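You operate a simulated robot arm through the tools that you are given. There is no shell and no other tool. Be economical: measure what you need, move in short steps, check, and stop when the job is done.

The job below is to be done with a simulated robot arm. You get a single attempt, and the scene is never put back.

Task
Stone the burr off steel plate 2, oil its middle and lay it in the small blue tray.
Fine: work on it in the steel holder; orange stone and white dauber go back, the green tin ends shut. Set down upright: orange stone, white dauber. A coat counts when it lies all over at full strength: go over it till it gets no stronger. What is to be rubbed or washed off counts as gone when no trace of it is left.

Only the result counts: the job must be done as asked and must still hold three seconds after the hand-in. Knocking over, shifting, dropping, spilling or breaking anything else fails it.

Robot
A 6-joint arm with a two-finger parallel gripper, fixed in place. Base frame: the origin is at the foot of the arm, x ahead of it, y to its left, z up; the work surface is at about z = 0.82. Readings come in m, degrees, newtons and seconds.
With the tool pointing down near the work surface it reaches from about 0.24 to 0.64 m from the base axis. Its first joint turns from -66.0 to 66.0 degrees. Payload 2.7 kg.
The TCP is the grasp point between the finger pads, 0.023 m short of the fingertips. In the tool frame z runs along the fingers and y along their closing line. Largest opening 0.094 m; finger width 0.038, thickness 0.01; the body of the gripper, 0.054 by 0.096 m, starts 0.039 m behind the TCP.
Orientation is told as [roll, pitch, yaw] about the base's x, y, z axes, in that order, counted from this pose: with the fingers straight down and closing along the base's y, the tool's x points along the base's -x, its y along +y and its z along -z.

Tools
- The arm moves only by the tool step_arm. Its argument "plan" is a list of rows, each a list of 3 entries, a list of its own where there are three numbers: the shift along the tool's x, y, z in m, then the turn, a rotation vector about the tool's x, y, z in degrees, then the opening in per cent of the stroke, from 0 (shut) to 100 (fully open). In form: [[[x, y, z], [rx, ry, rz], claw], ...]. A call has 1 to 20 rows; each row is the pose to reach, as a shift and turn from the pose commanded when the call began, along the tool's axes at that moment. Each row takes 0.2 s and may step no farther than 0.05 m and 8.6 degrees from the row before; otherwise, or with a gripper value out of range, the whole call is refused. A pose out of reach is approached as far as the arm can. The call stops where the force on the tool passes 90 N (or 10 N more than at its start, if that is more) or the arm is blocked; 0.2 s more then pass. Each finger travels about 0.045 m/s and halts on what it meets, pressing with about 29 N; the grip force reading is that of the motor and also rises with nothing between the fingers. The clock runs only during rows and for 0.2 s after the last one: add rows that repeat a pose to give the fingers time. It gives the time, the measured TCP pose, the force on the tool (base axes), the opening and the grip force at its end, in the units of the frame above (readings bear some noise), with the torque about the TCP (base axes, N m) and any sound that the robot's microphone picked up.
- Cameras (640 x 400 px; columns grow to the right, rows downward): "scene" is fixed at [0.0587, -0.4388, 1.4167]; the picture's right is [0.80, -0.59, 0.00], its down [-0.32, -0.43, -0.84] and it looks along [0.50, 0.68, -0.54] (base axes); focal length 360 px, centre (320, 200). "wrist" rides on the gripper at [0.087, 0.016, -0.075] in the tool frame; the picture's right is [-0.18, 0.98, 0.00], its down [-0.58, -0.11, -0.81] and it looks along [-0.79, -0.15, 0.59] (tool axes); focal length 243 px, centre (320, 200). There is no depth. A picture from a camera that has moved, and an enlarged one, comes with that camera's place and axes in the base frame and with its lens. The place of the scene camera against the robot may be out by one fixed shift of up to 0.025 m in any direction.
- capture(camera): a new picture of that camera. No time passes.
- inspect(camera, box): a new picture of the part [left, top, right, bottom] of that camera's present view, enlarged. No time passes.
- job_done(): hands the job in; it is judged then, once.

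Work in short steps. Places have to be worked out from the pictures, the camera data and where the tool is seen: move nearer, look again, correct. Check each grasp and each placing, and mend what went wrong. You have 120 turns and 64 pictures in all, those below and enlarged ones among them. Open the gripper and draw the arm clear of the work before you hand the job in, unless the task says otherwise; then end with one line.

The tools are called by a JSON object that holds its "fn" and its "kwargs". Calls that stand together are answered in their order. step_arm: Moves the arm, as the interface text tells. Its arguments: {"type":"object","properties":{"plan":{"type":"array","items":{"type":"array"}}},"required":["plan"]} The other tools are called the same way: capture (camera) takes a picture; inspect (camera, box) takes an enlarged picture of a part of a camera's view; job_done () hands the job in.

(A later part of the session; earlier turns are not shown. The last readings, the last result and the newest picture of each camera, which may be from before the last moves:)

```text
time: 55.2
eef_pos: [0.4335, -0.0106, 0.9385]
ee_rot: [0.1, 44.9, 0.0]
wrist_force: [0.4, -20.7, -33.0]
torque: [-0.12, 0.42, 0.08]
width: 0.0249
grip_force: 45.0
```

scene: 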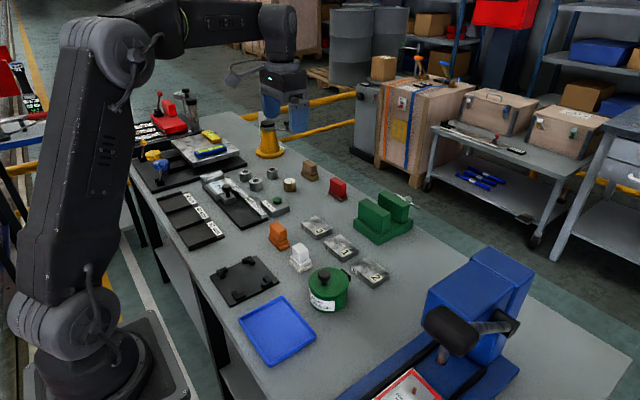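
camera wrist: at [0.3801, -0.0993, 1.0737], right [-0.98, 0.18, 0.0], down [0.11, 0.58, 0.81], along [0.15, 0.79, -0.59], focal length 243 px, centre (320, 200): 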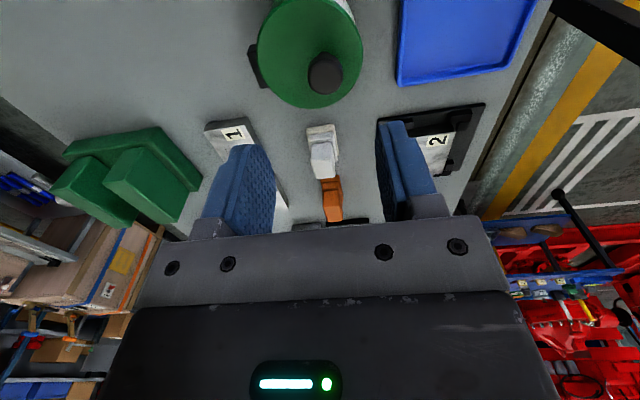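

The pull is now radial and inward, so the radius is between the two guesses. I'll correct it and the y offset, and go on to 60°.

{"fn": "step_arm", "kwargs": {"plan": [[[0.0001, -0.0008, 0.0026], [0, 0, 0], 0], [[-0.0046, -0.0008, -0.0047], [0, 7, 0], 0], [[-0.0109, -0.0008, -0.0126], [0, 15, 0], 0], [[-0.0109, -0.0008, -0.0126], [0, 15, 0], 0]]}}

{"fn": "inspect", "kwargs": {"camera": "scene", "box": [270, 200, 430, 310]}}

```text
time: 56.2
eef_pos: [0.4258, -0.0097, 0.9328]
ee_rot: [0.0, 59.6, 0.3]
wrist_force: [14.3, -10.7, 19.2]
torque: [-0.15, -1.32, 0.02]
width: 0.0251
grip_force: 45.1
out of reach, approached as far as the arm can: row 3, 4
```

```text
3.64 times, centred on (350, 255) of scene
camera zoom: at [0.0588, -0.4391, 1.4166], right [0.8, -0.59, 0.0], down [-0.32, -0.43, -0.84], along [0.5, 0.68, -0.54], focal length 1308 px, centre (211, 0)
```

zoom: 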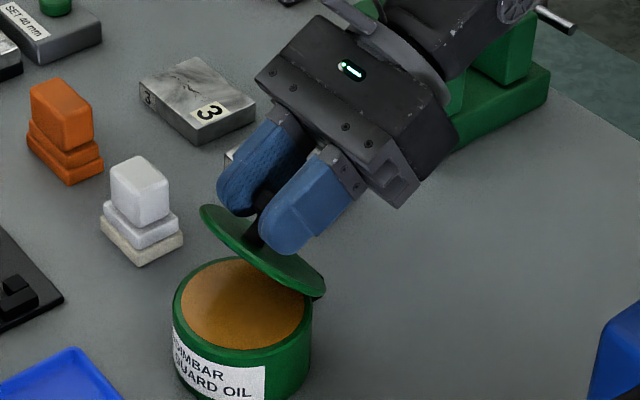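

Pitch 60° is out of reach, and the wrist is getting near the green fixture. I'll reduce the tool's pitch to about 40° and let the knob pivot between the pads.

{"fn": "step_arm", "kwargs": {"plan": [[[0, 0, 0], [0, -7, 0], 0], [[0, 0, 0], [0, -14, 0], 0], [[0, 0, 0], [0, -20, 0], 0], [[0, 0, 0], [0, -20, 0], 0]]}}

```text
time: 57.2
eef_pos: [0.4243, -0.0097, 0.9304]
ee_rot: [0.1, 40.3, 0.3]
wrist_force: [-19.2, -3.1, -5.7]
torque: [-0.01, 1.29, 0.0]
width: 0.0249
grip_force: 44.9
```

The lid is at about 40°. I'll keep moving along the arc with the tool pitch slowly dropping, so the knob pivots in the pads.

{"fn": "step_arm", "kwargs": {"plan": [[[-0.0026, 0, -0.0043], [0, 0, 0], 0], [[-0.0052, 0, -0.0086], [0, -2, 0], 0], [[-0.0084, 0, -0.0125], [0, -3, 0], 0], [[-0.0117, 0, -0.0163], [0, -4, 0], 0], [[-0.0154, 0, -0.0197], [0, -5, 0], 0], [[-0.019, 0, -0.023], [0, -6, 0], 0], [[-0.019, 0, -0.023], [0, -6, 0], 0]]}}

```text
time: 58.8
eef_pos: [0.454, -0.0103, 0.9381]
ee_rot: [0.1, 34.3, 0.2]
wrist_force: [-19.5, 9.5, 9.8]
torque: [0.15, 1.45, -0.14]
width: 0.0248
grip_force: 44.4
```

The knob pivots well in the pads. I'll continue to about 87° and check.

{"fn": "step_arm", "kwargs": {"plan": [[[-0.0044, 0, -0.0026], [0, -1, 0], 0], [[-0.0089, 0, -0.0048], [0, -3, 0], 0], [[-0.0136, 0, -0.0067], [0, -4, 0], 0], [[-0.0183, 0, -0.0083], [0, -6, 0], 0], [[-0.0232, 0, -0.0095], [0, -7, 0], 0], [[-0.0281, 0, -0.0104], [0, -9, 0], 0], [[-0.0281, 0, -0.0104], [0, -9, 0], 0]]}}

{"fn": "inspect", "kwargs": {"camera": "scene", "box": [270, 200, 430, 310]}}

```text
time: 60.4
eef_pos: [0.4857, -0.0094, 0.9304]
ee_rot: [0.0, 24.9, 0.2]
wrist_force: [-4.3, 14.6, 14.9]
torque: [0.03, 0.72, -0.28]
width: 0.0231
grip_force: 45.1
```

```text
3.64 times, centred on (350, 255) of scene
camera zoom: at [0.0585, -0.4385, 1.4169], right [0.8, -0.59, 0.0], down [-0.32, -0.43, -0.84], along [0.5, 0.68, -0.54], focal length 1308 px, centre (211, 0)
```

zoom: 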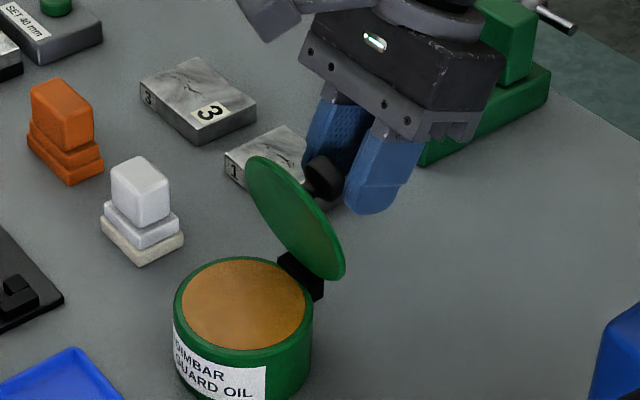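

The lid is at about 85°. I'll continue past vertical to about 110°.

{"fn": "step_arm", "kwargs": {"plan": [[[-0.005, 0, 0.0003], [0, -1, 0], 0], [[-0.01, 0, 0.0008], [0, -3, 0], 0], [[-0.015, 0, 0.0018], [0, -4, 0], 0], [[-0.0197, 0, 0.0031], [0, -6, 0], 0], [[-0.024, 0, 0.0045], [0, -7, 0], 0], [[-0.0279, 0, 0.0061], [0, -8, 0], 0], [[-0.0279, 0, 0.0061], [0, -8, 0], 0]]}}

{"fn": "inspect", "kwargs": {"camera": "scene", "box": [270, 200, 430, 310]}}

```text
time: 62.0
eef_pos: [0.5058, -0.0111, 0.9116]
ee_rot: [0.1, 16.9, 0.1]
wrist_force: [0.6, 0.6, 0.1]
torque: [-0.01, 0.0, 0.0]
width: 0.0001
grip_force: 42.4
```

```text
3.64 times, centred on (350, 255) of scene
camera zoom: at [0.0587, -0.4388, 1.4167], right [0.8, -0.59, 0.0], down [-0.32, -0.43, -0.84], along [0.5, 0.68, -0.54], focal length 1308 px, centre (211, 0)
```

zoom: 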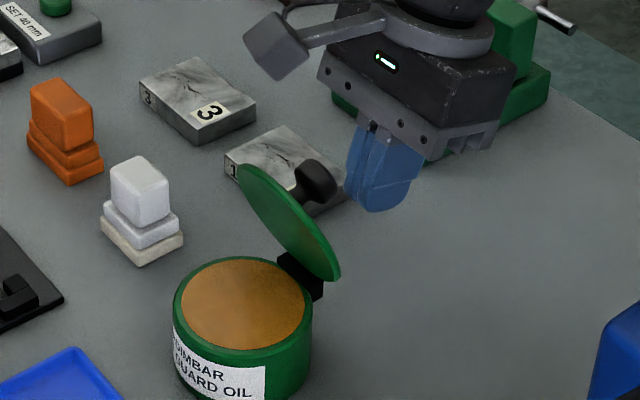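

My grip slid off, but the lid stands open at about 80° on its own, well clear of the mouth. The dauber's base is at x 0.396–0.432, y 0.085–0.1315 (centre 0.414, 0.108). I'll rise, straighten up and hover over it, gripping along y.

{"fn": "step_arm", "kwargs": {"plan": [[[0.0131, 0, -0.043], [0, 0, 0], 0], [[0.0263, 0, -0.086], [0, 0, 0], 0], [[0.0483, 0.0295, -0.0793], [0, -4, 0], 70], [[0.0703, 0.059, -0.0726], [0, -8, 0], 70], [[0.0923, 0.0885, -0.0658], [0, -12, 0], 70], [[0.1143, 0.118, -0.0591], [0, -17, 0], 70], [[0.1143, 0.118, -0.0591], [0, -17, 0], 70]]}}

{"fn": "inspect", "kwargs": {"camera": "wrist", "box": [200, 0, 440, 150]}}

```text
time: 63.6
eef_pos: [0.414, 0.108, 1.0025]
ee_rot: [0.1, -0.2, 0.1]
wrist_force: [-0.3, -0.2, 0.5]
torque: [-0.01, 0.01, 0.0]
width: 0.0661
grip_force: 0.1
```

```text
2.67 times, centred on (320, 75) of wrist
camera zoom: at [0.3278, 0.1232, 1.0781], right [0.18, 0.98, 0.0], down [0.58, -0.11, 0.81], along [0.79, -0.15, -0.59], focal length 647 px, centre (320, 533)
```

zoom: 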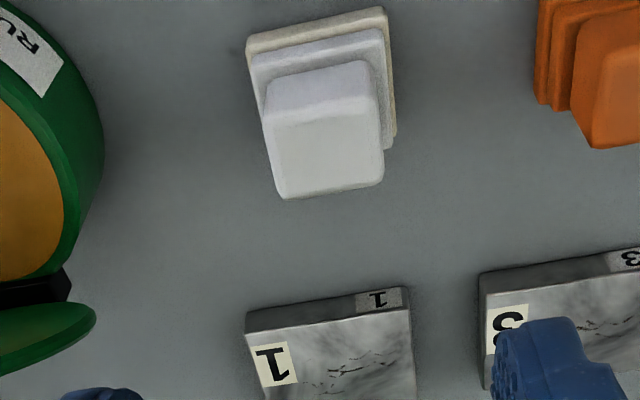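

The lid is still open. The dauber's handle is centred at (0.414, 0.109), about 0.030 wide along y, with its top near 0.873. I'll descend to TCP 0.870 and grip.

{"fn": "step_arm", "kwargs": {"plan": [[[0, 0.001, 0.045], [0, 0, 0], 70], [[0, 0.001, 0.09], [0, 0, 0], 70], [[0, 0.001, 0.12], [0, 0, 0], 70], [[0, 0.001, 0.1315], [0, 0, 0], 70], [[0, 0.001, 0.1315], [0, 0, 0], 70], [[0, 0.001, 0.1315], [0, 0, 0], 0], [[0, 0.001, 0.1315], [0, 0, 0], 0], [[0, 0.001, 0.1315], [0, 0, 0], 0], [[0, 0.001, 0.1315], [0, 0, 0], 0], [[0, 0.001, 0.1315], [0, 0, 0], 0], [[0, 0.001, 0.1315], [0, 0, 0], 0]]}}

```text
time: 66.0
eef_pos: [0.4165, 0.1098, 0.8722]
ee_rot: [0.1, 0.1, 0.1]
wrist_force: [0.3, 0.0, 0.3]
torque: [0.02, 0.01, -0.03]
width: 0.0334
grip_force: 29.0
```

It is gripped at 0.0334. I'll lift the dauber, carry it over the tin's mouth and stop just above the rim.

{"fn": "step_arm", "kwargs": {"plan": [[[0, 0, -0.01], [0, 0, 0], 0], [[0, 0, -0.04], [0, 0, 0], 0], [[0, 0, -0.08], [0, 0, 0], 0], [[0, 0, -0.12], [0, 0, 0], 0], [[0.005, -0.04, -0.12], [0, 0, 0], 0], [[0.01, -0.08, -0.12], [0, 0, 0], 0], [[0.015, -0.119, -0.12], [0, 0, 0], 0], [[0.015, -0.119, -0.09], [0, 0, 0], 0], [[0.015, -0.119, -0.065], [0, 0, 0], 0], [[0.015, -0.119, -0.065], [0, 0, 0], 0]]}}

{"fn": "inspect", "kwargs": {"camera": "scene", "box": [280, 220, 380, 310]}}

{"fn": "capture", "kwargs": {"camera": "wrist"}}

```text
time: 68.2
eef_pos: [0.3976, -0.0117, 0.936]
ee_rot: [0.0, 0.5, 0.0]
wrist_force: [-23.6, -3.6, 12.1]
torque: [-0.11, 0.89, 0.08]
width: 0.0334
grip_force: 29.2
```

```text
4.44 times, centred on (330, 265) of scene
camera zoom: at [0.058, -0.4389, 1.4167], right [0.8, -0.59, 0.0], down [-0.32, -0.43, -0.84], along [0.5, 0.68, -0.54], focal length 1598 px, centre (276, -89)
```

zoom: 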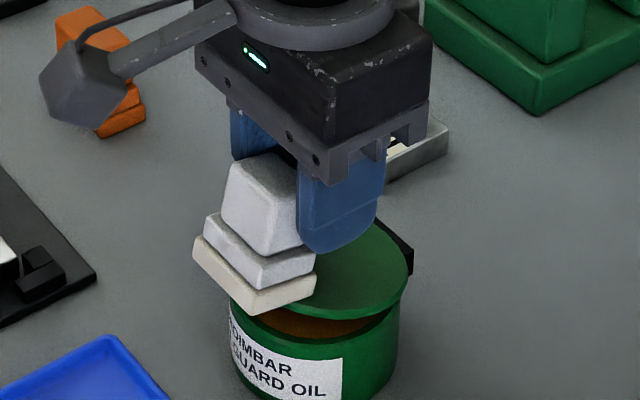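

```text
25 pictures are left
camera wrist: at [0.3115, 0.0039, 1.0125], right [0.18, 0.98, 0.0], down [0.59, -0.11, 0.8], along [0.79, -0.15, -0.6], focal length 243 px, centre (320, 200)
```

wrist: 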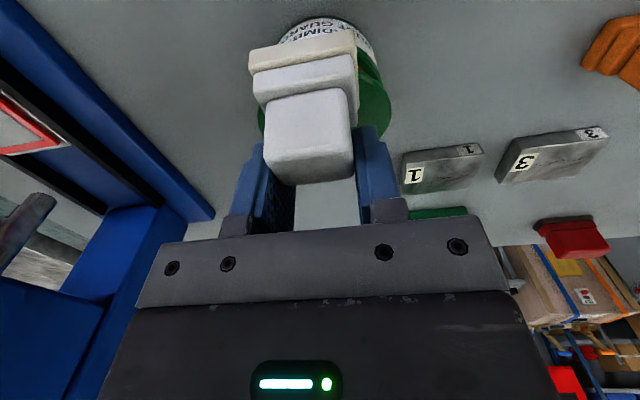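

Something pushed the lid down while I descended: it is nearly shut under the dauber, and the dauber has tilted in my grip. I'll raise straight up and slightly toward the base, then look.

{"fn": "step_arm", "kwargs": {"plan": [[[0.001, 0, -0.01], [0, 0, 0], 0], [[0.002, 0, -0.03], [0, 0, 0], 0], [[0.002, 0, -0.06], [0, 0, 0], 0], [[0.002, 0, -0.06], [0, 0, 0], 0]]}}

{"fn": "inspect", "kwargs": {"camera": "scene", "box": [260, 190, 400, 310]}}

```text
time: 69.2
eef_pos: [0.3993, -0.0116, 0.995]
ee_rot: [0.1, -0.2, 0.1]
wrist_force: [-1.1, 0.6, -0.6]
torque: [-0.01, 0.02, 0.01]
width: 0.0332
grip_force: 29.2
```

```text
3.33 times, centred on (330, 250) of scene
camera zoom: at [0.0587, -0.4388, 1.4167], right [0.8, -0.59, 0.0], down [-0.32, -0.43, -0.84], along [0.5, 0.68, -0.54], focal length 1198 px, centre (287, 33)
```

zoom: 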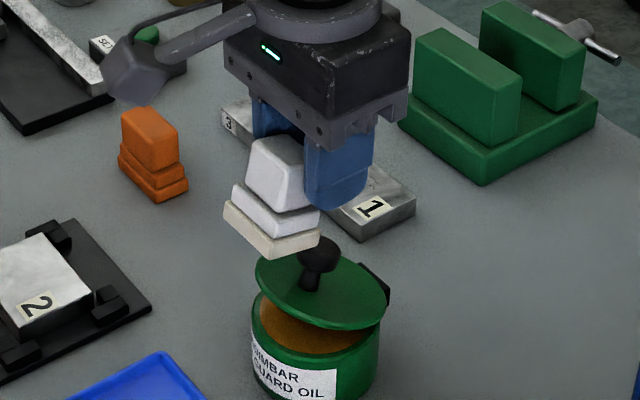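

The lid holds at about 20°, so the hinge has friction and stays wherever it is put. I'll take the dauber home, let it settle flat and re-grip it later; first up and over.

{"fn": "step_arm", "kwargs": {"plan": [[[0, 0, -0.03], [0, 0, 0], 0], [[-0.005, 0.04, -0.03], [0, 0, 0], 0], [[-0.011, 0.08, -0.03], [0, 0, 0], 0], [[-0.0165, 0.119, -0.03], [0, 0, 0], 0], [[-0.0165, 0.119, 0.01], [0, 0, 0], 0], [[-0.0165, 0.119, 0.05], [0, 0, 0], 0], [[-0.0165, 0.119, 0.085], [0, 0, 0], 0], [[-0.0165, 0.119, 0.105], [0, 0, 0], 0], [[-0.0165, 0.119, 0.105], [0, 0, 0], 0]]}}

{"fn": "inspect", "kwargs": {"camera": "scene", "box": [260, 210, 340, 270]}}

```text
time: 71.2
eef_pos: [0.4138, 0.1095, 0.8897]
ee_rot: [0.1, 0.0, 0.1]
wrist_force: [0.6, 0.5, -0.7]
torque: [0.0, -0.02, -0.04]
width: 0.0333
grip_force: 28.7
```

```text
6.67 times, centred on (300, 240) of scene
camera zoom: at [0.0588, -0.4388, 1.4167], right [0.8, -0.59, 0.0], down [-0.32, -0.43, -0.84], along [0.5, 0.68, -0.54], focal length 2397 px, centre (453, -67)
```

zoom: 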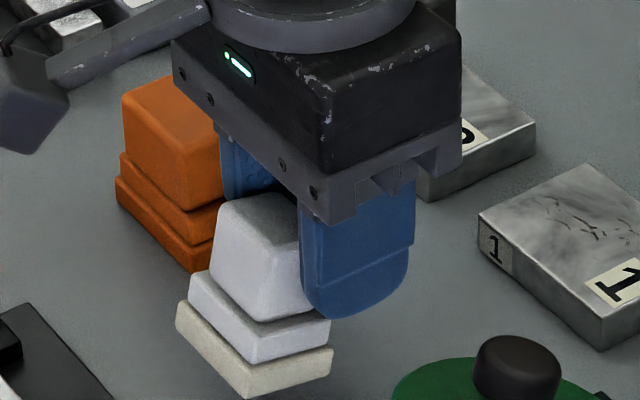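

The dauber is tilted about 7°, with its +x end low. I'll counter-rotate the tool by -7° and lower to contact.

{"fn": "step_arm", "kwargs": {"plan": [[[0, 0, 0], [0, -3.5, 0], 0], [[0, 0, 0], [0, -7, 0], 0], [[0, 0, 0.006], [0, -7, 0], 0], [[0, 0, 0.012], [0, -7, 0], 0], [[0, 0, 0.012], [0, -7, 0], 0]]}}

{"fn": "inspect", "kwargs": {"camera": "scene", "box": [260, 210, 340, 270]}}

```text
time: 72.4
eef_pos: [0.4142, 0.1093, 0.8784]
ee_rot: [0.1, -7.0, -0.1]
wrist_force: [0.3, -0.8, 0.0]
torque: [0.0, 0.0, 0.01]
width: 0.0334
grip_force: 28.9
```

```text
6.67 times, centred on (300, 240) of scene
camera zoom: at [0.0587, -0.4388, 1.4167], right [0.8, -0.59, 0.0], down [-0.32, -0.43, -0.84], along [0.5, 0.68, -0.54], focal length 2397 px, centre (453, -67)
```

zoom: 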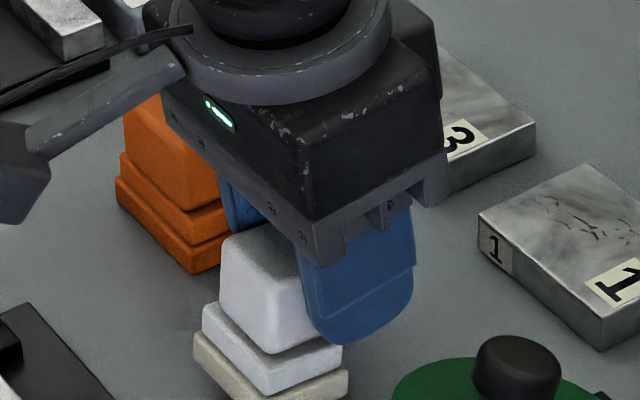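

That is nearly level now. I'll lower to contact.

{"fn": "step_arm", "kwargs": {"plan": [[[0, 0, 0.003], [0, 0, 0], 0], [[0, 0, 0.0045], [0, 0, 0], 0], [[0, 0, 0.0055], [0, 0, 0], 0], [[0, 0, 0.0055], [0, 0, 0], 0]]}}

```text
time: 73.4
eef_pos: [0.4153, 0.1087, 0.873]
ee_rot: [0.0, -7.0, 0.0]
wrist_force: [0.6, 0.2, -0.9]
torque: [0.02, -0.01, 0.03]
width: 0.0332
grip_force: 29.4
```

{"fn": "step_arm", "kwargs": {"plan": [[[0, 0, 0.001], [0, 0, 0], 0], [[0, 0, 0.002], [0, 0, 0], 0], [[0, 0, 0.002], [0, 0, 0], 0]]}}

```text
time: 74.2
eef_pos: [0.4155, 0.1073, 0.87]
ee_rot: [0.2, -7.0, 0.1]
wrist_force: [0.3, -0.7, -0.4]
torque: [-0.01, -0.01, -0.03]
width: 0.0333
grip_force: 29.2
```

{"fn": "step_arm", "kwargs": {"plan": [[[0, 0, 0.001], [0, 0, 0], 0], [[0, 0, 0.002], [0, 0, 0], 0], [[0, 0, 0.002], [0, 0, 0], 0]]}}

```text
time: 75.0
eef_pos: [0.4162, 0.1084, 0.8701]
ee_rot: [0.1, -7.1, 0.1]
wrist_force: [-8.4, -1.7, 19.7]
torque: [-0.12, 0.51, 0.03]
width: 0.0332
grip_force: 29.6
```

It is in contact. I'll release so it settles flat, rise, and go to a standoff over the tilted knob (lid at about 17°) with the tool pitched 17°.

{"fn": "step_arm", "kwargs": {"plan": [[[0, 0, 0], [0, 0, 0], 45], [[0, 0, 0], [0, 0, 0], 70], [[0, 0, 0], [0, 0, 0], 70], [[0, 0, 0], [0, 0, 0], 70], [[-0.005, 0, -0.04], [0, 0, 0], 70], [[-0.01, 0, -0.08], [0, 0, 0], 70], [[-0.0146, 0, -0.1191], [0, 0, 0], 70], [[-0.016, -0.04, -0.1195], [0, 8, 0], 70], [[-0.0175, -0.08, -0.12], [0, 16, 0], 70], [[-0.0187, -0.1185, -0.1206], [0, 24, 0], 70], [[-0.0187, -0.1185, -0.1206], [0, 24, 0], 70]]}}

{"fn": "inspect", "kwargs": {"camera": "wrist", "box": [220, 20, 460, 180]}}

```text
time: 77.4
eef_pos: [0.4197, -0.0127, 0.9903]
ee_rot: [0.0, 17.1, 0.0]
wrist_force: [-0.2, 0.0, 0.2]
torque: [0.03, 0.01, 0.02]
width: 0.0659
grip_force: 0.0
```

```text
2.50 times, centred on (340, 100) of wrist
camera zoom: at [0.3587, 0.003, 1.0874], right [0.17, 0.98, -0.05], down [0.79, -0.11, 0.6], along [0.58, -0.15, -0.8], focal length 606 px, centre (270, 450)
```

zoom: 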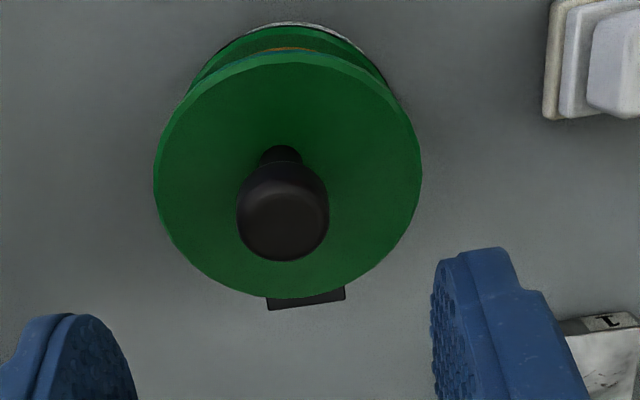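

The knob head is at about (0.404, -0.011, 0.917). I'll advance along the tool axis and grip it.

{"fn": "step_arm", "kwargs": {"plan": [[[-0.0042, 0.001, 0.03], [0, 0, 0], 70], [[-0.0042, 0.001, 0.055], [0, 0, 0], 70], [[-0.0042, 0.001, 0.065], [0, 0, 0], 70], [[-0.0042, 0.001, 0.07], [0, 0, 0], 70], [[-0.0042, 0.001, 0.07], [0, 0, 0], 70], [[-0.0042, 0.001, 0.07], [0, 0, 0], 0], [[-0.0042, 0.001, 0.07], [0, 0, 0], 0], [[-0.0042, 0.001, 0.07], [0, 0, 0], 0], [[-0.0042, 0.001, 0.07], [0, 0, 0], 0], [[-0.0042, 0.001, 0.07], [0, 0, 0], 0]]}}

```text
time: 79.6
eef_pos: [0.4037, -0.0094, 0.9236]
ee_rot: [0.0, 17.1, 0.0]
wrist_force: [-0.3, -17.2, -2.1]
torque: [-0.27, 0.03, -0.04]
width: 0.025
grip_force: 45.1
```

It is gripped. I'll drive along the arc to about 58°, with the pitch following up to 37°.

{"fn": "step_arm", "kwargs": {"plan": [[[-0.0028, -0.001, -0.0041], [0, 3.5, 0], 0], [[-0.0056, -0.001, -0.0082], [0, 7, 0], 0], [[-0.0089, -0.001, -0.012], [0, 10, 0], 0], [[-0.0122, -0.001, -0.0158], [0, 13, 0], 0], [[-0.016, -0.001, -0.019], [0, 16, 0], 0], [[-0.0199, -0.001, -0.0222], [0, 18, 0], 0], [[-0.0241, -0.001, -0.025], [0, 19, 0], 0], [[-0.0283, -0.001, -0.0276], [0, 20, 0], 0], [[-0.0328, -0.001, -0.0297], [0, 20, 0], 0], [[-0.0374, -0.001, -0.0317], [0, 20, 0], 0], [[-0.0374, -0.001, -0.0317], [0, 20, 0], 0]]}}

```text
time: 82.0
eef_pos: [0.4478, -0.0099, 0.9429]
ee_rot: [0.1, 37.4, 0.3]
wrist_force: [-18.6, -4.6, 5.9]
torque: [-0.05, 1.48, 0.03]
width: 0.0248
grip_force: 45.0
```

{"fn": "step_arm", "kwargs": {"plan": [[[-0.004, 0, -0.003], [0, -1, 0], 0], [[-0.0081, 0, -0.0059], [0, -2, 0], 0], [[-0.0125, 0, -0.0085], [0, -3, 0], 0], [[-0.0169, 0, -0.0107], [0, -5, 0], 0], [[-0.0216, 0, -0.0126], [0, -6, 0], 0], [[-0.0263, 0, -0.0142], [0, -8, 0], 0], [[-0.0263, 0, -0.0142], [0, -8, 0], 0]]}}

```text
time: 83.6
eef_pos: [0.4773, -0.0092, 0.9382]
ee_rot: [0.2, 29.3, 0.1]
wrist_force: [-15.1, 4.6, 16.8]
torque: [0.02, 1.52, -0.04]
width: 0.0249
grip_force: 45.2
```

The grip is still full. I'll push on past 90°.

{"fn": "step_arm", "kwargs": {"plan": [[[-0.005, 0, -0.0004], [0, 0, 0], 0], [[-0.01, 0, -0.0007], [0, 0, 0], 0], [[-0.015, 0, -0.0005], [0, -1, 0], 0], [[-0.0201, 0, -0.0001], [0, -1, 0], 0], [[-0.025, 0, 0.0008], [0, -2, 0], 0], [[-0.0299, 0, 0.0019], [0, -2, 0], 0], [[-0.0299, 0, 0.0019], [0, -2, 0], 0]]}}

{"fn": "inspect", "kwargs": {"camera": "scene", "box": [270, 200, 430, 310]}}

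```text
time: 85.2
eef_pos: [0.5035, -0.0101, 0.921]
ee_rot: [0.0, 26.8, 0.1]
wrist_force: [2.8, 6.4, 14.7]
torque: [-0.01, 0.65, -0.17]
width: 0.0239
grip_force: 45.3
```

```text
3.64 times, centred on (350, 255) of scene
camera zoom: at [0.0586, -0.4387, 1.4168], right [0.8, -0.59, 0.0], down [-0.32, -0.43, -0.84], along [0.5, 0.68, -0.54], focal length 1308 px, centre (211, 0)
```

zoom: 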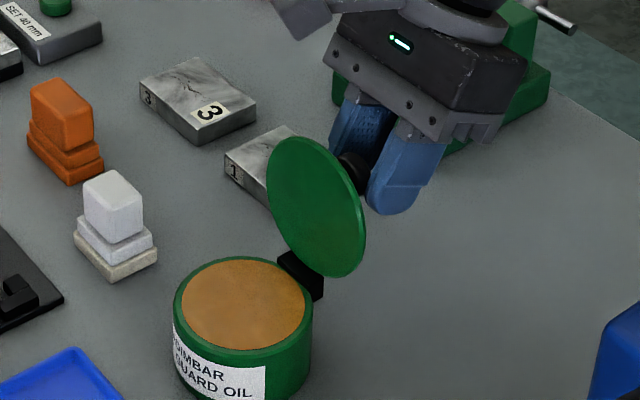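

The lid is now past 90° (about 100°) and clear of the mouth. I also see the dauber settled about 2.5 cm nearer the base, at roughly (0.389, 0.104). I'll release the knob, back away and hover over the dauber.

{"fn": "step_arm", "kwargs": {"plan": [[[0, 0, 0], [0, 0, 0], 45], [[0, 0, 0], [0, 0, 0], 70], [[0, 0, 0], [0, 0, 0], 70], [[0, 0, 0], [0, 0, 0], 70], [[0, 0, -0.04], [0, 0, 0], 70], [[0.015, 0, -0.075], [0, 0, 0], 70], [[0.0365, 0, -0.0936], [0, 0, 0], 70], [[0.0642, 0.0285, -0.0795], [0, -7, 0], 70], [[0.092, 0.057, -0.0654], [0, -14, 0], 70], [[0.1197, 0.0855, -0.0512], [0, -21, 0], 70], [[0.1474, 0.114, -0.0371], [0, -27, 0], 70], [[0.1474, 0.114, -0.0371], [0, -27, 0], 70]]}}

{"fn": "inspect", "kwargs": {"camera": "wrist", "box": [200, 0, 440, 150]}}

```text
time: 87.8
eef_pos: [0.3893, 0.1068, 1.0199]
ee_rot: [0.2, -0.1, 0.2]
wrist_force: [0.3, -0.6, 0.8]
torque: [0.0, 0.02, 0.0]
width: 0.0656
grip_force: 0.0
```

```text
2.67 times, centred on (320, 75) of wrist
camera zoom: at [0.3018, 0.1214, 1.0958], right [0.18, 0.98, 0.0], down [0.58, -0.11, 0.81], along [0.79, -0.15, -0.59], focal length 647 px, centre (320, 533)
```

zoom: 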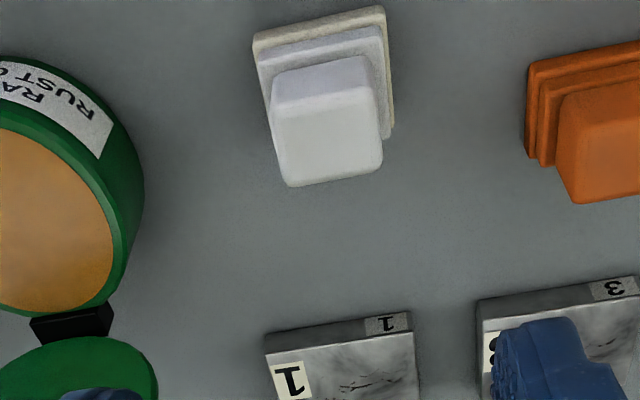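

The dauber stands upright at (0.391, 0.107). I'll descend and grip it properly.

{"fn": "step_arm", "kwargs": {"plan": [[[-0.002, 0.0005, 0.045], [0, 0, 0], 70], [[-0.002, 0.0005, 0.09], [0, 0, 0], 70], [[-0.002, 0.0005, 0.13], [0, 0, 0], 70], [[-0.002, 0.0005, 0.148], [0, 0, 0], 70], [[-0.002, 0.0005, 0.148], [0, 0, 0], 70], [[-0.002, 0.0005, 0.148], [0, 0, 0], 0], [[-0.002, 0.0005, 0.148], [0, 0, 0], 0], [[-0.002, 0.0005, 0.148], [0, 0, 0], 0], [[-0.002, 0.0005, 0.148], [0, 0, 0], 0], [[-0.002, 0.0005, 0.148], [0, 0, 0], 0], [[-0.002, 0.0005, 0.148], [0, 0, 0], 0]]}}

```text
time: 90.2
eef_pos: [0.3919, 0.1036, 0.8734]
ee_rot: [0.1, -0.1, 0.2]
wrist_force: [0.6, 0.9, 0.7]
torque: [-0.02, 0.01, 0.01]
width: 0.0335
grip_force: 29.2
```

It is gripped. I'll lift and go over the tin at a safe height to check the lid clearance first.

{"fn": "step_arm", "kwargs": {"plan": [[[0, 0, -0.01], [0, 0, 0], 0], [[0, 0, -0.05], [0, 0, 0], 0], [[0, 0, -0.09], [0, 0, 0], 0], [[0, 0, -0.12], [0, 0, 0], 0], [[-0.003, -0.04, -0.12], [0, 0, 0], 0], [[-0.006, -0.08, -0.12], [0, 0, 0], 0], [[-0.008, -0.116, -0.12], [0, 0, 0], 0], [[-0.008, -0.116, -0.09], [0, 0, 0], 0], [[-0.008, -0.116, -0.09], [0, 0, 0], 0]]}}

{"fn": "inspect", "kwargs": {"camera": "scene", "box": [270, 200, 400, 310]}}

```text
time: 92.2
eef_pos: [0.3991, -0.0111, 0.9642]
ee_rot: [0.1, 0.0, 0.1]
wrist_force: [0.8, 0.5, -0.9]
torque: [-0.03, 0.02, 0.0]
width: 0.0334
grip_force: 29.1
```

```text
3.64 times, centred on (335, 255) of scene
camera zoom: at [0.0587, -0.4389, 1.4167], right [0.8, -0.59, 0.0], down [-0.32, -0.43, -0.84], along [0.5, 0.68, -0.54], focal length 1308 px, centre (266, 0)
```

zoom: 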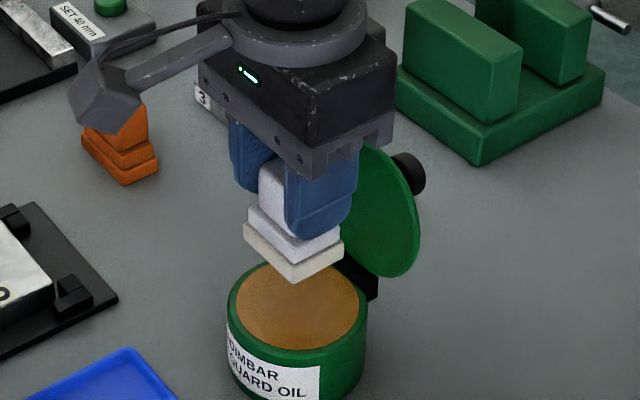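

There is clear space. I'll lower the dauber gently into the oil, to a bottom of about z 0.862.

{"fn": "step_arm", "kwargs": {"plan": [[[0, 0, 0.02], [0, 0, 0], 0], [[0, 0, 0.035], [0, 0, 0], 0], [[0, 0, 0.043], [0, 0, 0], 0], [[0, 0, 0.048], [0, 0, 0], 0], [[0, 0, 0.051], [0, 0, 0], 0], [[0, 0, 0.051], [0, 0, 0], 0]]}}

{"fn": "inspect", "kwargs": {"camera": "scene", "box": [290, 230, 370, 310]}}

```text
time: 93.6
eef_pos: [0.4001, -0.0129, 0.9126]
ee_rot: [0.1, -0.4, 0.1]
wrist_force: [2.7, -4.0, 28.6]
torque: [-0.11, -0.22, 0.01]
width: 0.0336
grip_force: 28.7
```

```text
5.00 times, centred on (330, 270) of scene
camera zoom: at [0.0584, -0.4389, 1.4167], right [0.8, -0.59, 0.0], down [-0.32, -0.43, -0.84], along [0.5, 0.68, -0.54], focal length 1798 px, centre (270, -150)
```

zoom: 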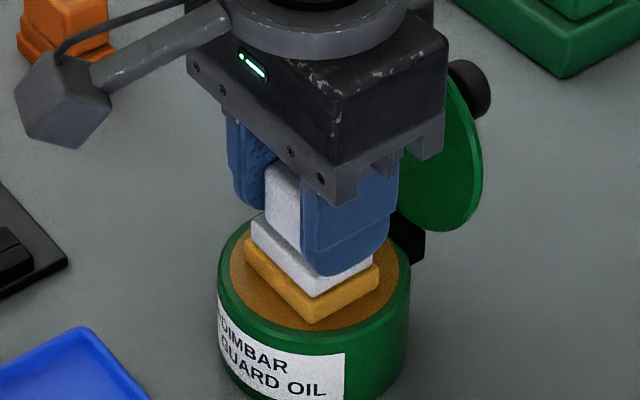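

The pad is soaked with oil. I'll lift it and carry it over the plate.

{"fn": "step_arm", "kwargs": {"plan": [[[0, 0, -0.01], [0, 0, 0], 0], [[0, 0, -0.04], [0, 0, 0], 0], [[0, 0, -0.075], [0, 0, 0], 0], [[0.023, 0.0306, -0.075], [0, 0, 0], 0], [[0.046, 0.0612, -0.075], [0, 0, 0], 0], [[0.069, 0.0918, -0.075], [0, 0, 0], 0], [[0.092, 0.1224, -0.075], [0, 0, 0], 0], [[0.115, 0.153, -0.075], [0, 0, 0], 0], [[0.115, 0.153, -0.035], [0, 0, 0], 0], [[0.115, 0.153, 0.003], [0, 0, 0], 0], [[0.115, 0.153, 0.003], [0, 0, 0], 0]]}}

{"fn": "inspect", "kwargs": {"camera": "scene", "box": [190, 210, 330, 310]}}

```text
time: 96.0
eef_pos: [0.284, 0.1409, 0.9069]
ee_rot: [0.1, 0.1, 0.0]
wrist_force: [0.4, 0.0, -1.0]
torque: [0.07, 0.01, -0.02]
width: 0.0334
grip_force: 29.0
```

```text
4.00 times, centred on (260, 260) of scene
camera zoom: at [0.0588, -0.4388, 1.4167], right [0.8, -0.59, 0.0], down [-0.32, -0.43, -0.84], along [0.5, 0.68, -0.54], focal length 1438 px, centre (560, -40)
```

zoom: 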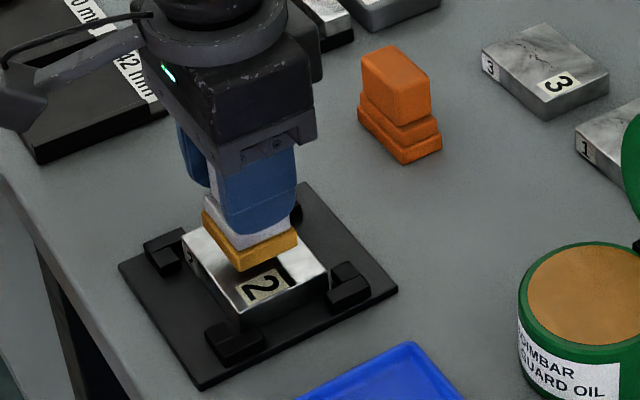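

The oiled pad is over the plate's middle. I'll lower it until it presses.

{"fn": "step_arm", "kwargs": {"plan": [[[0, 0.001, 0.006], [0, 0, 0], 0], [[0, 0.001, 0.009], [0, 0, 0], 0], [[0, 0.001, 0.011], [0, 0, 0], 0], [[0, 0.001, 0.011], [0, 0, 0], 0]]}}

```text
time: 97.0
eef_pos: [0.2823, 0.1424, 0.8977]
ee_rot: [0.1, 0.0, 0.1]
wrist_force: [0.2, 0.3, -0.5]
torque: [-0.03, -0.02, 0.01]
width: 0.0335
grip_force: 28.7
```

{"fn": "step_arm", "kwargs": {"plan": [[[0, 0, 0.001], [0, 0, 0], 0], [[0, 0, 0.0022], [0, 0, 0], 0], [[0, 0, 0.0022], [0, 0, 0], 0]]}}

```text
time: 97.8
eef_pos: [0.283, 0.1415, 0.8955]
ee_rot: [0.0, 0.0, 0.1]
wrist_force: [0.7, -0.1, 0.0]
torque: [-0.01, 0.0, -0.01]
width: 0.0333
grip_force: 28.7
```

{"fn": "step_arm", "kwargs": {"plan": [[[0, 0, 0.001], [0, 0, 0], 0], [[0, 0, 0.002], [0, 0, 0], 0], [[0, 0, 0.002], [0, 0, 0], 0]]}}

```text
time: 98.6
eef_pos: [0.2827, 0.1402, 0.8936]
ee_rot: [0.2, -0.1, 0.0]
wrist_force: [-0.4, -0.4, -0.9]
torque: [-0.01, 0.01, -0.01]
width: 0.0333
grip_force: 29.1
```

{"fn": "step_arm", "kwargs": {"plan": [[[0, 0, 0.001], [0, 0, 0], 0], [[0, 0, 0.002], [0, 0, 0], 0], [[0, 0, 0.002], [0, 0, 0], 0]]}}

```text
time: 99.4
eef_pos: [0.2825, 0.1424, 0.8924]
ee_rot: [0.1, 0.1, 0.1]
wrist_force: [0.0, -0.4, 2.8]
torque: [-0.07, -0.08, -0.02]
width: 0.033
grip_force: 29.3
```

Light contact is made. I'll wipe over the middle with overlapping strokes, pressing slightly.

{"fn": "step_arm", "kwargs": {"plan": [[[0, 0, 0.0005], [0, 0, 0], 0], [[0.009, 0, 0.0006], [0, 0, 0], 0], [[0, 0, 0.0006], [0, 0, 0], 0], [[-0.009, 0, 0.0006], [0, 0, 0], 0], [[-0.009, 0.01, 0.0006], [0, 0, 0], 0], [[0, 0.01, 0.0006], [0, 0, 0], 0], [[0.009, 0.01, 0.0006], [0, 0, 0], 0], [[0.009, 0, 0.0006], [0, 0, 0], 0], [[0.009, -0.01, 0.0006], [0, 0, 0], 0], [[0, -0.01, 0.0006], [0, 0, 0], 0], [[-0.009, -0.01, 0.0006], [0, 0, 0], 0], [[-0.009, 0, 0.0006], [0, 0, 0], 0], [[0, 0, 0.0006], [0, 0, 0], 0], [[0.009, 0, 0.0006], [0, 0, 0], 0], [[0, 0.008, 0.0006], [0, 0, 0], 0], [[-0.009, 0, 0.0006], [0, 0, 0], 0], [[0, -0.008, 0.0006], [0, 0, 0], 0], [[0, 0, 0.0006], [0, 0, 0], 0]]}}

{"fn": "step_arm", "kwargs": {"plan": [[[0, 0, -0.01], [0, 0, 0], 0], [[0, 0, -0.05], [0, 0, 0], 0], [[-0.03, 0.03, -0.07], [0, 0, 0], 0], [[-0.06, 0.055, -0.07], [0, 0, 0], 0], [[-0.06, 0.055, -0.07], [0, 0, 0], 0]]}}

{"fn": "inspect", "kwargs": {"camera": "scene", "box": [215, 240, 285, 300]}}

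```text
time: 103.2
eef_pos: [0.283, 0.1421, 0.8911]
ee_rot: [0.1, -0.2, 0.1]
wrist_force: [0.2, -6.2, 12.5]
torque: [-0.33, -0.26, -0.09]
width: 0.0331
grip_force: 29.6
```

```text
time: 104.4
eef_pos: [0.3445, 0.1985, 0.9596]
ee_rot: [0.0, 0.0, 0.1]
wrist_force: [0.3, 0.1, -0.5]
torque: [0.03, 0.02, 0.01]
width: 0.0332
grip_force: 28.9
```

```text
6.67 times, centred on (250, 270) of scene
camera zoom: at [0.0588, -0.4388, 1.4167], right [0.8, -0.59, 0.0], down [-0.32, -0.43, -0.84], along [0.5, 0.68, -0.54], focal length 2397 px, centre (787, -267)
```

zoom: 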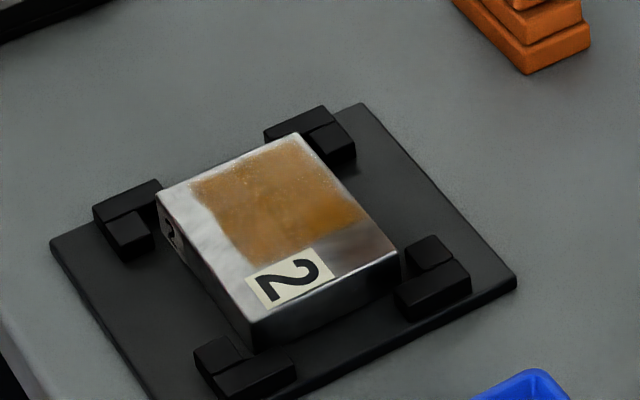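

The oil lies on the middle, but it may not be at full strength or all over yet. I'll go back for a second, wider pass.

{"fn": "step_arm", "kwargs": {"plan": [[[0.03, -0.025, 0], [0, 0, 0], 0], [[0.06, -0.055, 0], [0, 0, 0], 0], [[0.06, -0.055, 0.04], [0, 0, 0], 0], [[0.06, -0.055, 0.066], [0, 0, 0], 0], [[0.06, -0.055, 0.0703], [0, 0, 0], 0], [[0.071, -0.055, 0.0703], [0, 0, 0], 0], [[0.071, -0.067, 0.0703], [0, 0, 0], 0], [[0.06, -0.067, 0.0703], [0, 0, 0], 0], [[0.049, -0.067, 0.0703], [0, 0, 0], 0], [[0.049, -0.055, 0.0703], [0, 0, 0], 0], [[0.06, -0.055, 0.0703], [0, 0, 0], 0], [[0.071, -0.055, 0.0703], [0, 0, 0], 0], [[0.071, -0.043, 0.0703], [0, 0, 0], 0], [[0.06, -0.043, 0.0703], [0, 0, 0], 0], [[0.049, -0.043, 0.0703], [0, 0, 0], 0], [[0.049, -0.055, 0.0703], [0, 0, 0], 0], [[0.06, -0.055, 0.0703], [0, 0, 0], 0], [[0.071, -0.061, 0.0703], [0, 0, 0], 0], [[0.06, -0.061, 0.0703], [0, 0, 0], 0], [[0.06, -0.055, 0.0703], [0, 0, 0], 0]]}}

{"fn": "step_arm", "kwargs": {"plan": [[[0, 0.01, 0], [0, 0, 0], 0], [[0, 0, 0], [0, 0, 0], 0], [[0, -0.012, 0], [0, 0, 0], 0], [[0.009, -0.012, 0], [0, 0, 0], 0], [[0.009, 0, 0], [0, 0, 0], 0], [[0.009, 0.012, 0], [0, 0, 0], 0], [[-0.009, 0.012, 0], [0, 0, 0], 0], [[-0.009, 0, 0], [0, 0, 0], 0], [[-0.009, -0.012, 0], [0, 0, 0], 0], [[0, -0.012, 0], [0, 0, 0], 0], [[0, 0, 0], [0, 0, 0], 0], [[0, 0, 0], [0, 0, 0], 0]]}}

{"fn": "step_arm", "kwargs": {"plan": [[[0, 0, -0.01], [0, 0, 0], 0], [[0, 0, -0.05], [0, 0, 0], 0], [[-0.03, 0.03, -0.07], [0, 0, 0], 0], [[-0.06, 0.055, -0.07], [0, 0, 0], 0], [[-0.06, 0.055, -0.07], [0, 0, 0], 0]]}}

{"fn": "inspect", "kwargs": {"camera": "scene", "box": [215, 240, 285, 300]}}

```text
time: 108.6
eef_pos: [0.2845, 0.1422, 0.8912]
ee_rot: [0.2, -0.1, 0.0]
wrist_force: [0.7, -0.7, -0.8]
torque: [0.0, 0.02, -0.01]
width: 0.0334
grip_force: 29.1
```

```text
time: 111.2
eef_pos: [0.2841, 0.1415, 0.8913]
ee_rot: [0.0, 0.1, -0.1]
wrist_force: [-0.7, -12.8, 28.2]
torque: [-0.32, -0.13, -0.06]
width: 0.0332
grip_force: 28.7
```

```text
time: 112.4
eef_pos: [0.3432, 0.1979, 0.9588]
ee_rot: [0.1, 0.0, 0.2]
wrist_force: [-0.6, -0.5, -0.5]
torque: [0.01, -0.01, 0.0]
width: 0.0332
grip_force: 29.2
```

```text
6.67 times, centred on (250, 270) of scene
camera zoom: at [0.0588, -0.4388, 1.4167], right [0.8, -0.59, 0.0], down [-0.32, -0.43, -0.84], along [0.5, 0.68, -0.54], focal length 2397 px, centre (787, -267)
```

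zoom: 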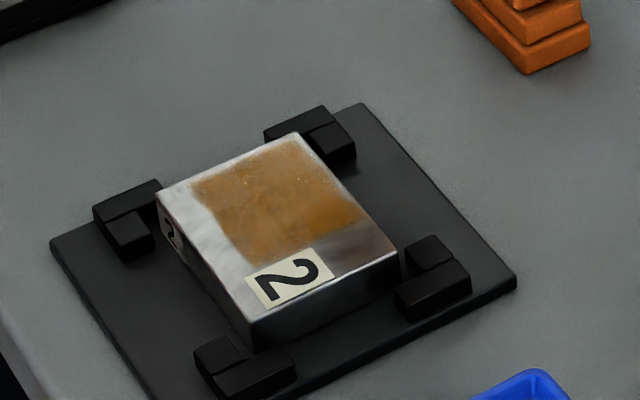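

The coated patch keeps the same outline, so it is a fixed area, and it is slightly stronger than before. I'll do one more, firmer pass and compare closely.

{"fn": "inspect", "kwargs": {"camera": "scene", "box": [230, 252, 262, 284]}}

{"fn": "step_arm", "kwargs": {"plan": [[[0.03, -0.025, 0], [0, 0, 0], 0], [[0.06, -0.055, 0], [0, 0, 0], 0], [[0.06, -0.055, 0.04], [0, 0, 0], 0], [[0.06, -0.055, 0.066], [0, 0, 0], 0], [[0.06, -0.055, 0.0706], [0, 0, 0], 0], [[0.069, -0.055, 0.0706], [0, 0, 0], 0], [[0.069, -0.045, 0.0706], [0, 0, 0], 0], [[0.06, -0.045, 0.0706], [0, 0, 0], 0], [[0.051, -0.045, 0.0706], [0, 0, 0], 0], [[0.051, -0.055, 0.0706], [0, 0, 0], 0], [[0.06, -0.055, 0.0706], [0, 0, 0], 0], [[0.069, -0.055, 0.0706], [0, 0, 0], 0], [[0.069, -0.065, 0.0706], [0, 0, 0], 0], [[0.06, -0.065, 0.0706], [0, 0, 0], 0], [[0.051, -0.065, 0.0706], [0, 0, 0], 0], [[0.051, -0.055, 0.0706], [0, 0, 0], 0], [[0.06, -0.055, 0.0706], [0, 0, 0], 0], [[0.06, -0.045, 0.0706], [0, 0, 0], 0], [[0.06, -0.05, 0.0706], [0, 0, 0], 0], [[0.06, -0.055, 0.0706], [0, 0, 0], 0]]}}

{"fn": "step_arm", "kwargs": {"plan": [[[0, 0.01, 0], [0, 0, 0], 0], [[0.009, 0.01, 0], [0, 0, 0], 0], [[0.009, 0, 0], [0, 0, 0], 0], [[0.009, -0.01, 0], [0, 0, 0], 0], [[0, -0.01, 0], [0, 0, 0], 0], [[0, 0, 0], [0, 0, 0], 0], [[0, 0.01, 0], [0, 0, 0], 0], [[-0.009, 0.01, 0], [0, 0, 0], 0], [[-0.009, 0, 0], [0, 0, 0], 0], [[-0.009, -0.01, 0], [0, 0, 0], 0], [[0, -0.005, 0], [0, 0, 0], 0], [[0, 0, 0], [0, 0, 0], 0], [[0, 0, -0.01], [0, 0, 0], 0], [[0, 0, -0.05], [0, 0, 0], 0], [[-0.03, 0.03, -0.07], [0, 0, 0], 0], [[-0.06, 0.055, -0.07], [0, 0, 0], 0], [[-0.06, 0.055, -0.07], [0, 0, 0], 0]]}}

{"fn": "inspect", "kwargs": {"camera": "scene", "box": [230, 252, 262, 284]}}

```text
12.50 times, centred on (246, 268) of scene
camera zoom: at [0.0588, -0.4388, 1.4167], right [0.8, -0.59, 0.0], down [-0.32, -0.43, -0.84], along [0.5, 0.68, -0.54], focal length 4494 px, centre (1245, -650)
```

zoom: 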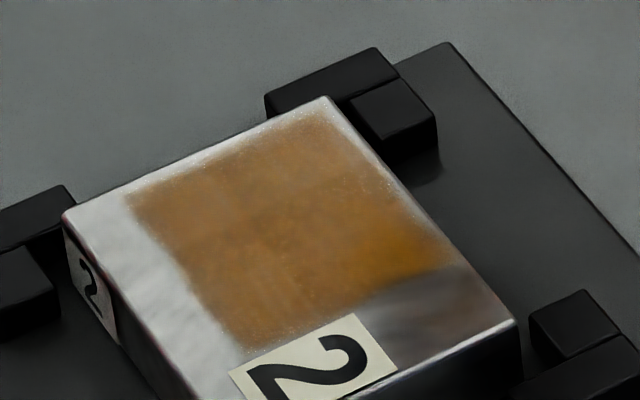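

```text
time: 116.6
eef_pos: [0.2835, 0.142, 0.8921]
ee_rot: [0.1, 0.0, 0.1]
wrist_force: [-0.1, -0.1, -0.6]
torque: [0.02, -0.02, -0.01]
width: 0.033
grip_force: 29.1
```

```text
time: 120.2
eef_pos: [0.3422, 0.1972, 0.9615]
ee_rot: [0.0, 0.1, 0.1]
wrist_force: [-0.4, -0.2, -0.3]
torque: [0.0, -0.01, -0.02]
width: 0.0331
grip_force: 29.0
```

```text
12.50 times, centred on (246, 268) of scene
camera zoom: at [0.0588, -0.4388, 1.4167], right [0.8, -0.59, 0.0], down [-0.32, -0.43, -0.84], along [0.5, 0.68, -0.54], focal length 4494 px, centre (1245, -650)
```

zoom: 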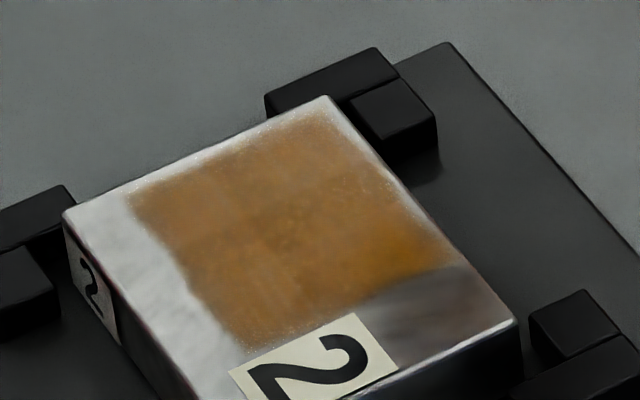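

There is no visible change. To be sure the dauber was not running dry, I'll dip it once more and make a pass with confirmed contact.

{"fn": "step_arm", "kwargs": {"plan": [[[-0.0108, -0.0416, -0.02], [0, 0, 0], 0], [[-0.0216, -0.0832, -0.02], [0, 0, 0], 0], [[-0.0324, -0.1248, -0.02], [0, 0, 0], 0], [[-0.0432, -0.1664, -0.02], [0, 0, 0], 0], [[-0.054, -0.208, -0.02], [0, 0, 0], 0], [[-0.054, -0.208, 0.015], [0, 0, 0], 0], [[-0.054, -0.208, 0.035], [0, 0, 0], 0], [[-0.054, -0.208, 0.043], [0, 0, 0], 0], [[-0.054, -0.208, 0.047], [0, 0, 0], 0], [[-0.054, -0.208, 0.047], [0, 0, 0], 0]]}}

```text
time: 122.4
eef_pos: [0.3979, -0.0104, 0.9138]
ee_rot: [0.1, 0.0, 0.1]
wrist_force: [0.6, -0.2, -0.8]
torque: [0.0, 0.03, -0.01]
width: 0.0333
grip_force: 28.9
```

{"fn": "step_arm", "kwargs": {"plan": [[[0, 0, 0.002], [0, 0, 0], 0], [[0, 0, 0.0035], [0, 0, 0], 0], [[0, 0, 0.0035], [0, 0, 0], 0]]}}

```text
time: 123.2
eef_pos: [0.3982, -0.0105, 0.9117]
ee_rot: [0.1, -0.3, 0.1]
wrist_force: [-11.8, 0.2, 33.7]
torque: [0.02, 0.26, 0.0]
width: 0.0335
grip_force: 29.0
```

It is dipped. Back over the plate, to just above contact.

{"fn": "step_arm", "kwargs": {"plan": [[[0, 0, -0.01], [0, 0, 0], 0], [[0, 0, -0.04], [0, 0, 0], 0], [[0, 0, -0.075], [0, 0, 0], 0], [[0.023, 0.0306, -0.075], [0, 0, 0], 0], [[0.046, 0.0612, -0.075], [0, 0, 0], 0], [[0.069, 0.0918, -0.075], [0, 0, 0], 0], [[0.092, 0.1224, -0.075], [0, 0, 0], 0], [[0.115, 0.153, -0.075], [0, 0, 0], 0], [[0.115, 0.153, -0.035], [0, 0, 0], 0], [[0.115, 0.153, 0.003], [0, 0, 0], 0], [[0.115, 0.153, 0.015], [0, 0, 0], 0], [[0.115, 0.153, 0.0185], [0, 0, 0], 0], [[0.115, 0.153, 0.0185], [0, 0, 0], 0]]}}

```text
time: 126.0
eef_pos: [0.2839, 0.1421, 0.8909]
ee_rot: [0.2, 0.0, 0.0]
wrist_force: [0.1, 0.1, -0.4]
torque: [-0.03, -0.01, -0.02]
width: 0.0334
grip_force: 28.9
```

{"fn": "step_arm", "kwargs": {"plan": [[[0, 0, 0.001], [0, 0, 0], 0], [[0, 0, 0.0018], [0, 0, 0], 0], [[0, 0, 0.0018], [0, 0, 0], 0]]}}

```text
time: 126.8
eef_pos: [0.2836, 0.143, 0.8893]
ee_rot: [0.2, -0.1, 0.1]
wrist_force: [-0.5, -1.6, 2.5]
torque: [-0.06, -0.07, -0.01]
width: 0.0333
grip_force: 29.6
```

Contact is at 0.8895, so the last pass had barely touched. I'll press about 1 mm more and stroke.

{"fn": "step_arm", "kwargs": {"plan": [[[0, 0, 0.0008], [0, 0, 0], 0], [[0.009, 0, 0.001], [0, 0, 0], 0], [[0, 0, 0.001], [0, 0, 0], 0], [[-0.009, 0, 0.001], [0, 0, 0], 0], [[-0.009, 0.01, 0.001], [0, 0, 0], 0], [[0, 0.01, 0.001], [0, 0, 0], 0], [[0.009, 0.01, 0.001], [0, 0, 0], 0], [[0.009, 0, 0.001], [0, 0, 0], 0], [[0.009, -0.01, 0.001], [0, 0, 0], 0], [[0, -0.01, 0.001], [0, 0, 0], 0], [[-0.009, -0.01, 0.001], [0, 0, 0], 0], [[-0.009, 0, 0.001], [0, 0, 0], 0], [[0, 0, 0.001], [0, 0, 0], 0], [[0.009, 0, 0.001], [0, 0, 0], 0], [[0, 0.008, 0.001], [0, 0, 0], 0], [[-0.009, 0, 0.001], [0, 0, 0], 0], [[0, -0.008, 0.001], [0, 0, 0], 0], [[0, 0, 0.001], [0, 0, 0], 0]]}}

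```text
time: 130.6
eef_pos: [0.2821, 0.1419, 0.8888]
ee_rot: [0.1, -0.1, 0.0]
wrist_force: [6.6, -17.6, 41.0]
torque: [-0.68, -0.6, -0.16]
width: 0.0333
grip_force: 29.0
```

It is pressing firmly (41 N). One more loop at slightly less pressure, then lift and compare.

{"fn": "step_arm", "kwargs": {"plan": [[[0.005, 0, -0.0003], [0, 0, 0], 0], [[0.01, 0, -0.0003], [0, 0, 0], 0], [[0.01, 0.01, -0.0003], [0, 0, 0], 0], [[0, 0.01, -0.0003], [0, 0, 0], 0], [[-0.01, 0.01, -0.0003], [0, 0, 0], 0], [[-0.01, 0, -0.0003], [0, 0, 0], 0], [[0, 0, -0.0003], [0, 0, 0], 0], [[0.01, -0.005, -0.0003], [0, 0, 0], 0], [[0.01, -0.01, -0.0003], [0, 0, 0], 0], [[0, -0.01, -0.0003], [0, 0, 0], 0], [[-0.01, -0.01, -0.0003], [0, 0, 0], 0], [[-0.01, 0, -0.0003], [0, 0, 0], 0], [[0, 0, -0.0003], [0, 0, 0], 0], [[0, 0, -0.01], [0, 0, 0], 0], [[0, 0, -0.05], [0, 0, 0], 0], [[-0.03, 0.03, -0.07], [0, 0, 0], 0], [[-0.06, 0.055, -0.07], [0, 0, 0], 0], [[-0.06, 0.055, -0.07], [0, 0, 0], 0]]}}

{"fn": "inspect", "kwargs": {"camera": "scene", "box": [230, 252, 262, 284]}}

```text
time: 134.4
eef_pos: [0.343, 0.198, 0.9574]
ee_rot: [0.1, 0.1, 0.0]
wrist_force: [-0.4, 0.7, -1.0]
torque: [0.02, 0.01, 0.01]
width: 0.0331
grip_force: 29.0
```

```text
12.50 times, centred on (246, 268) of scene
camera zoom: at [0.0588, -0.4388, 1.4167], right [0.8, -0.59, 0.0], down [-0.32, -0.43, -0.84], along [0.5, 0.68, -0.54], focal length 4494 px, centre (1245, -650)
```

zoom: 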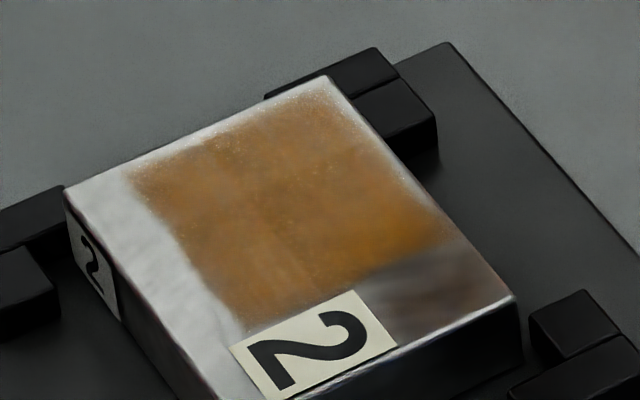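

The coat looks the same as before, so it is at full strength; the plate has only slid within the pocket. Now the dauber goes back to its original spot (0.4145, 0.1085).

{"fn": "step_arm", "kwargs": {"plan": [[[-0.0238, -0.0298, 0], [0, 0, 0], 0], [[-0.0477, -0.0597, 0], [0, 0, 0], 0], [[-0.0715, -0.0895, 0], [0, 0, 0], 0], [[-0.0715, -0.0895, 0.04], [0, 0, 0], 0], [[-0.0715, -0.0895, 0.07], [0, 0, 0], 0], [[-0.0715, -0.0895, 0.085], [0, 0, 0], 0], [[-0.0715, -0.0895, 0.088], [0, 0, 0], 0], [[-0.0715, -0.0895, 0.088], [0, 0, 0], 0]]}}

```text
time: 136.2
eef_pos: [0.4153, 0.1083, 0.8713]
ee_rot: [0.1, 0.1, 0.1]
wrist_force: [0.3, 0.3, 0.3]
torque: [-0.03, 0.0, -0.01]
width: 0.033
grip_force: 28.7
```

{"fn": "step_arm", "kwargs": {"plan": [[[0, 0, 0.001], [0, 0, 0], 0], [[0, 0, 0.002], [0, 0, 0], 0], [[0, 0, 0.003], [0, 0, 0], 0], [[0, 0, 0.003], [0, 0, 0], 0]]}}

```text
time: 137.2
eef_pos: [0.4135, 0.1088, 0.867]
ee_rot: [0.0, 0.0, 0.1]
wrist_force: [0.1, 0.2, -0.5]
torque: [-0.03, 0.03, 0.0]
width: 0.0335
grip_force: 28.5
```

{"fn": "step_arm", "kwargs": {"plan": [[[0, 0, 0.001], [0, 0, 0], 0], [[0, 0, 0.0015], [0, 0, 0], 0], [[0, 0, 0.0015], [0, 0, 0], 0]]}}

```text
time: 138.0
eef_pos: [0.4141, 0.1088, 0.8664]
ee_rot: [0.2, 0.0, 0.2]
wrist_force: [-0.6, -0.4, 3.3]
torque: [-0.08, -0.02, 0.01]
width: 0.0334
grip_force: 28.8
```

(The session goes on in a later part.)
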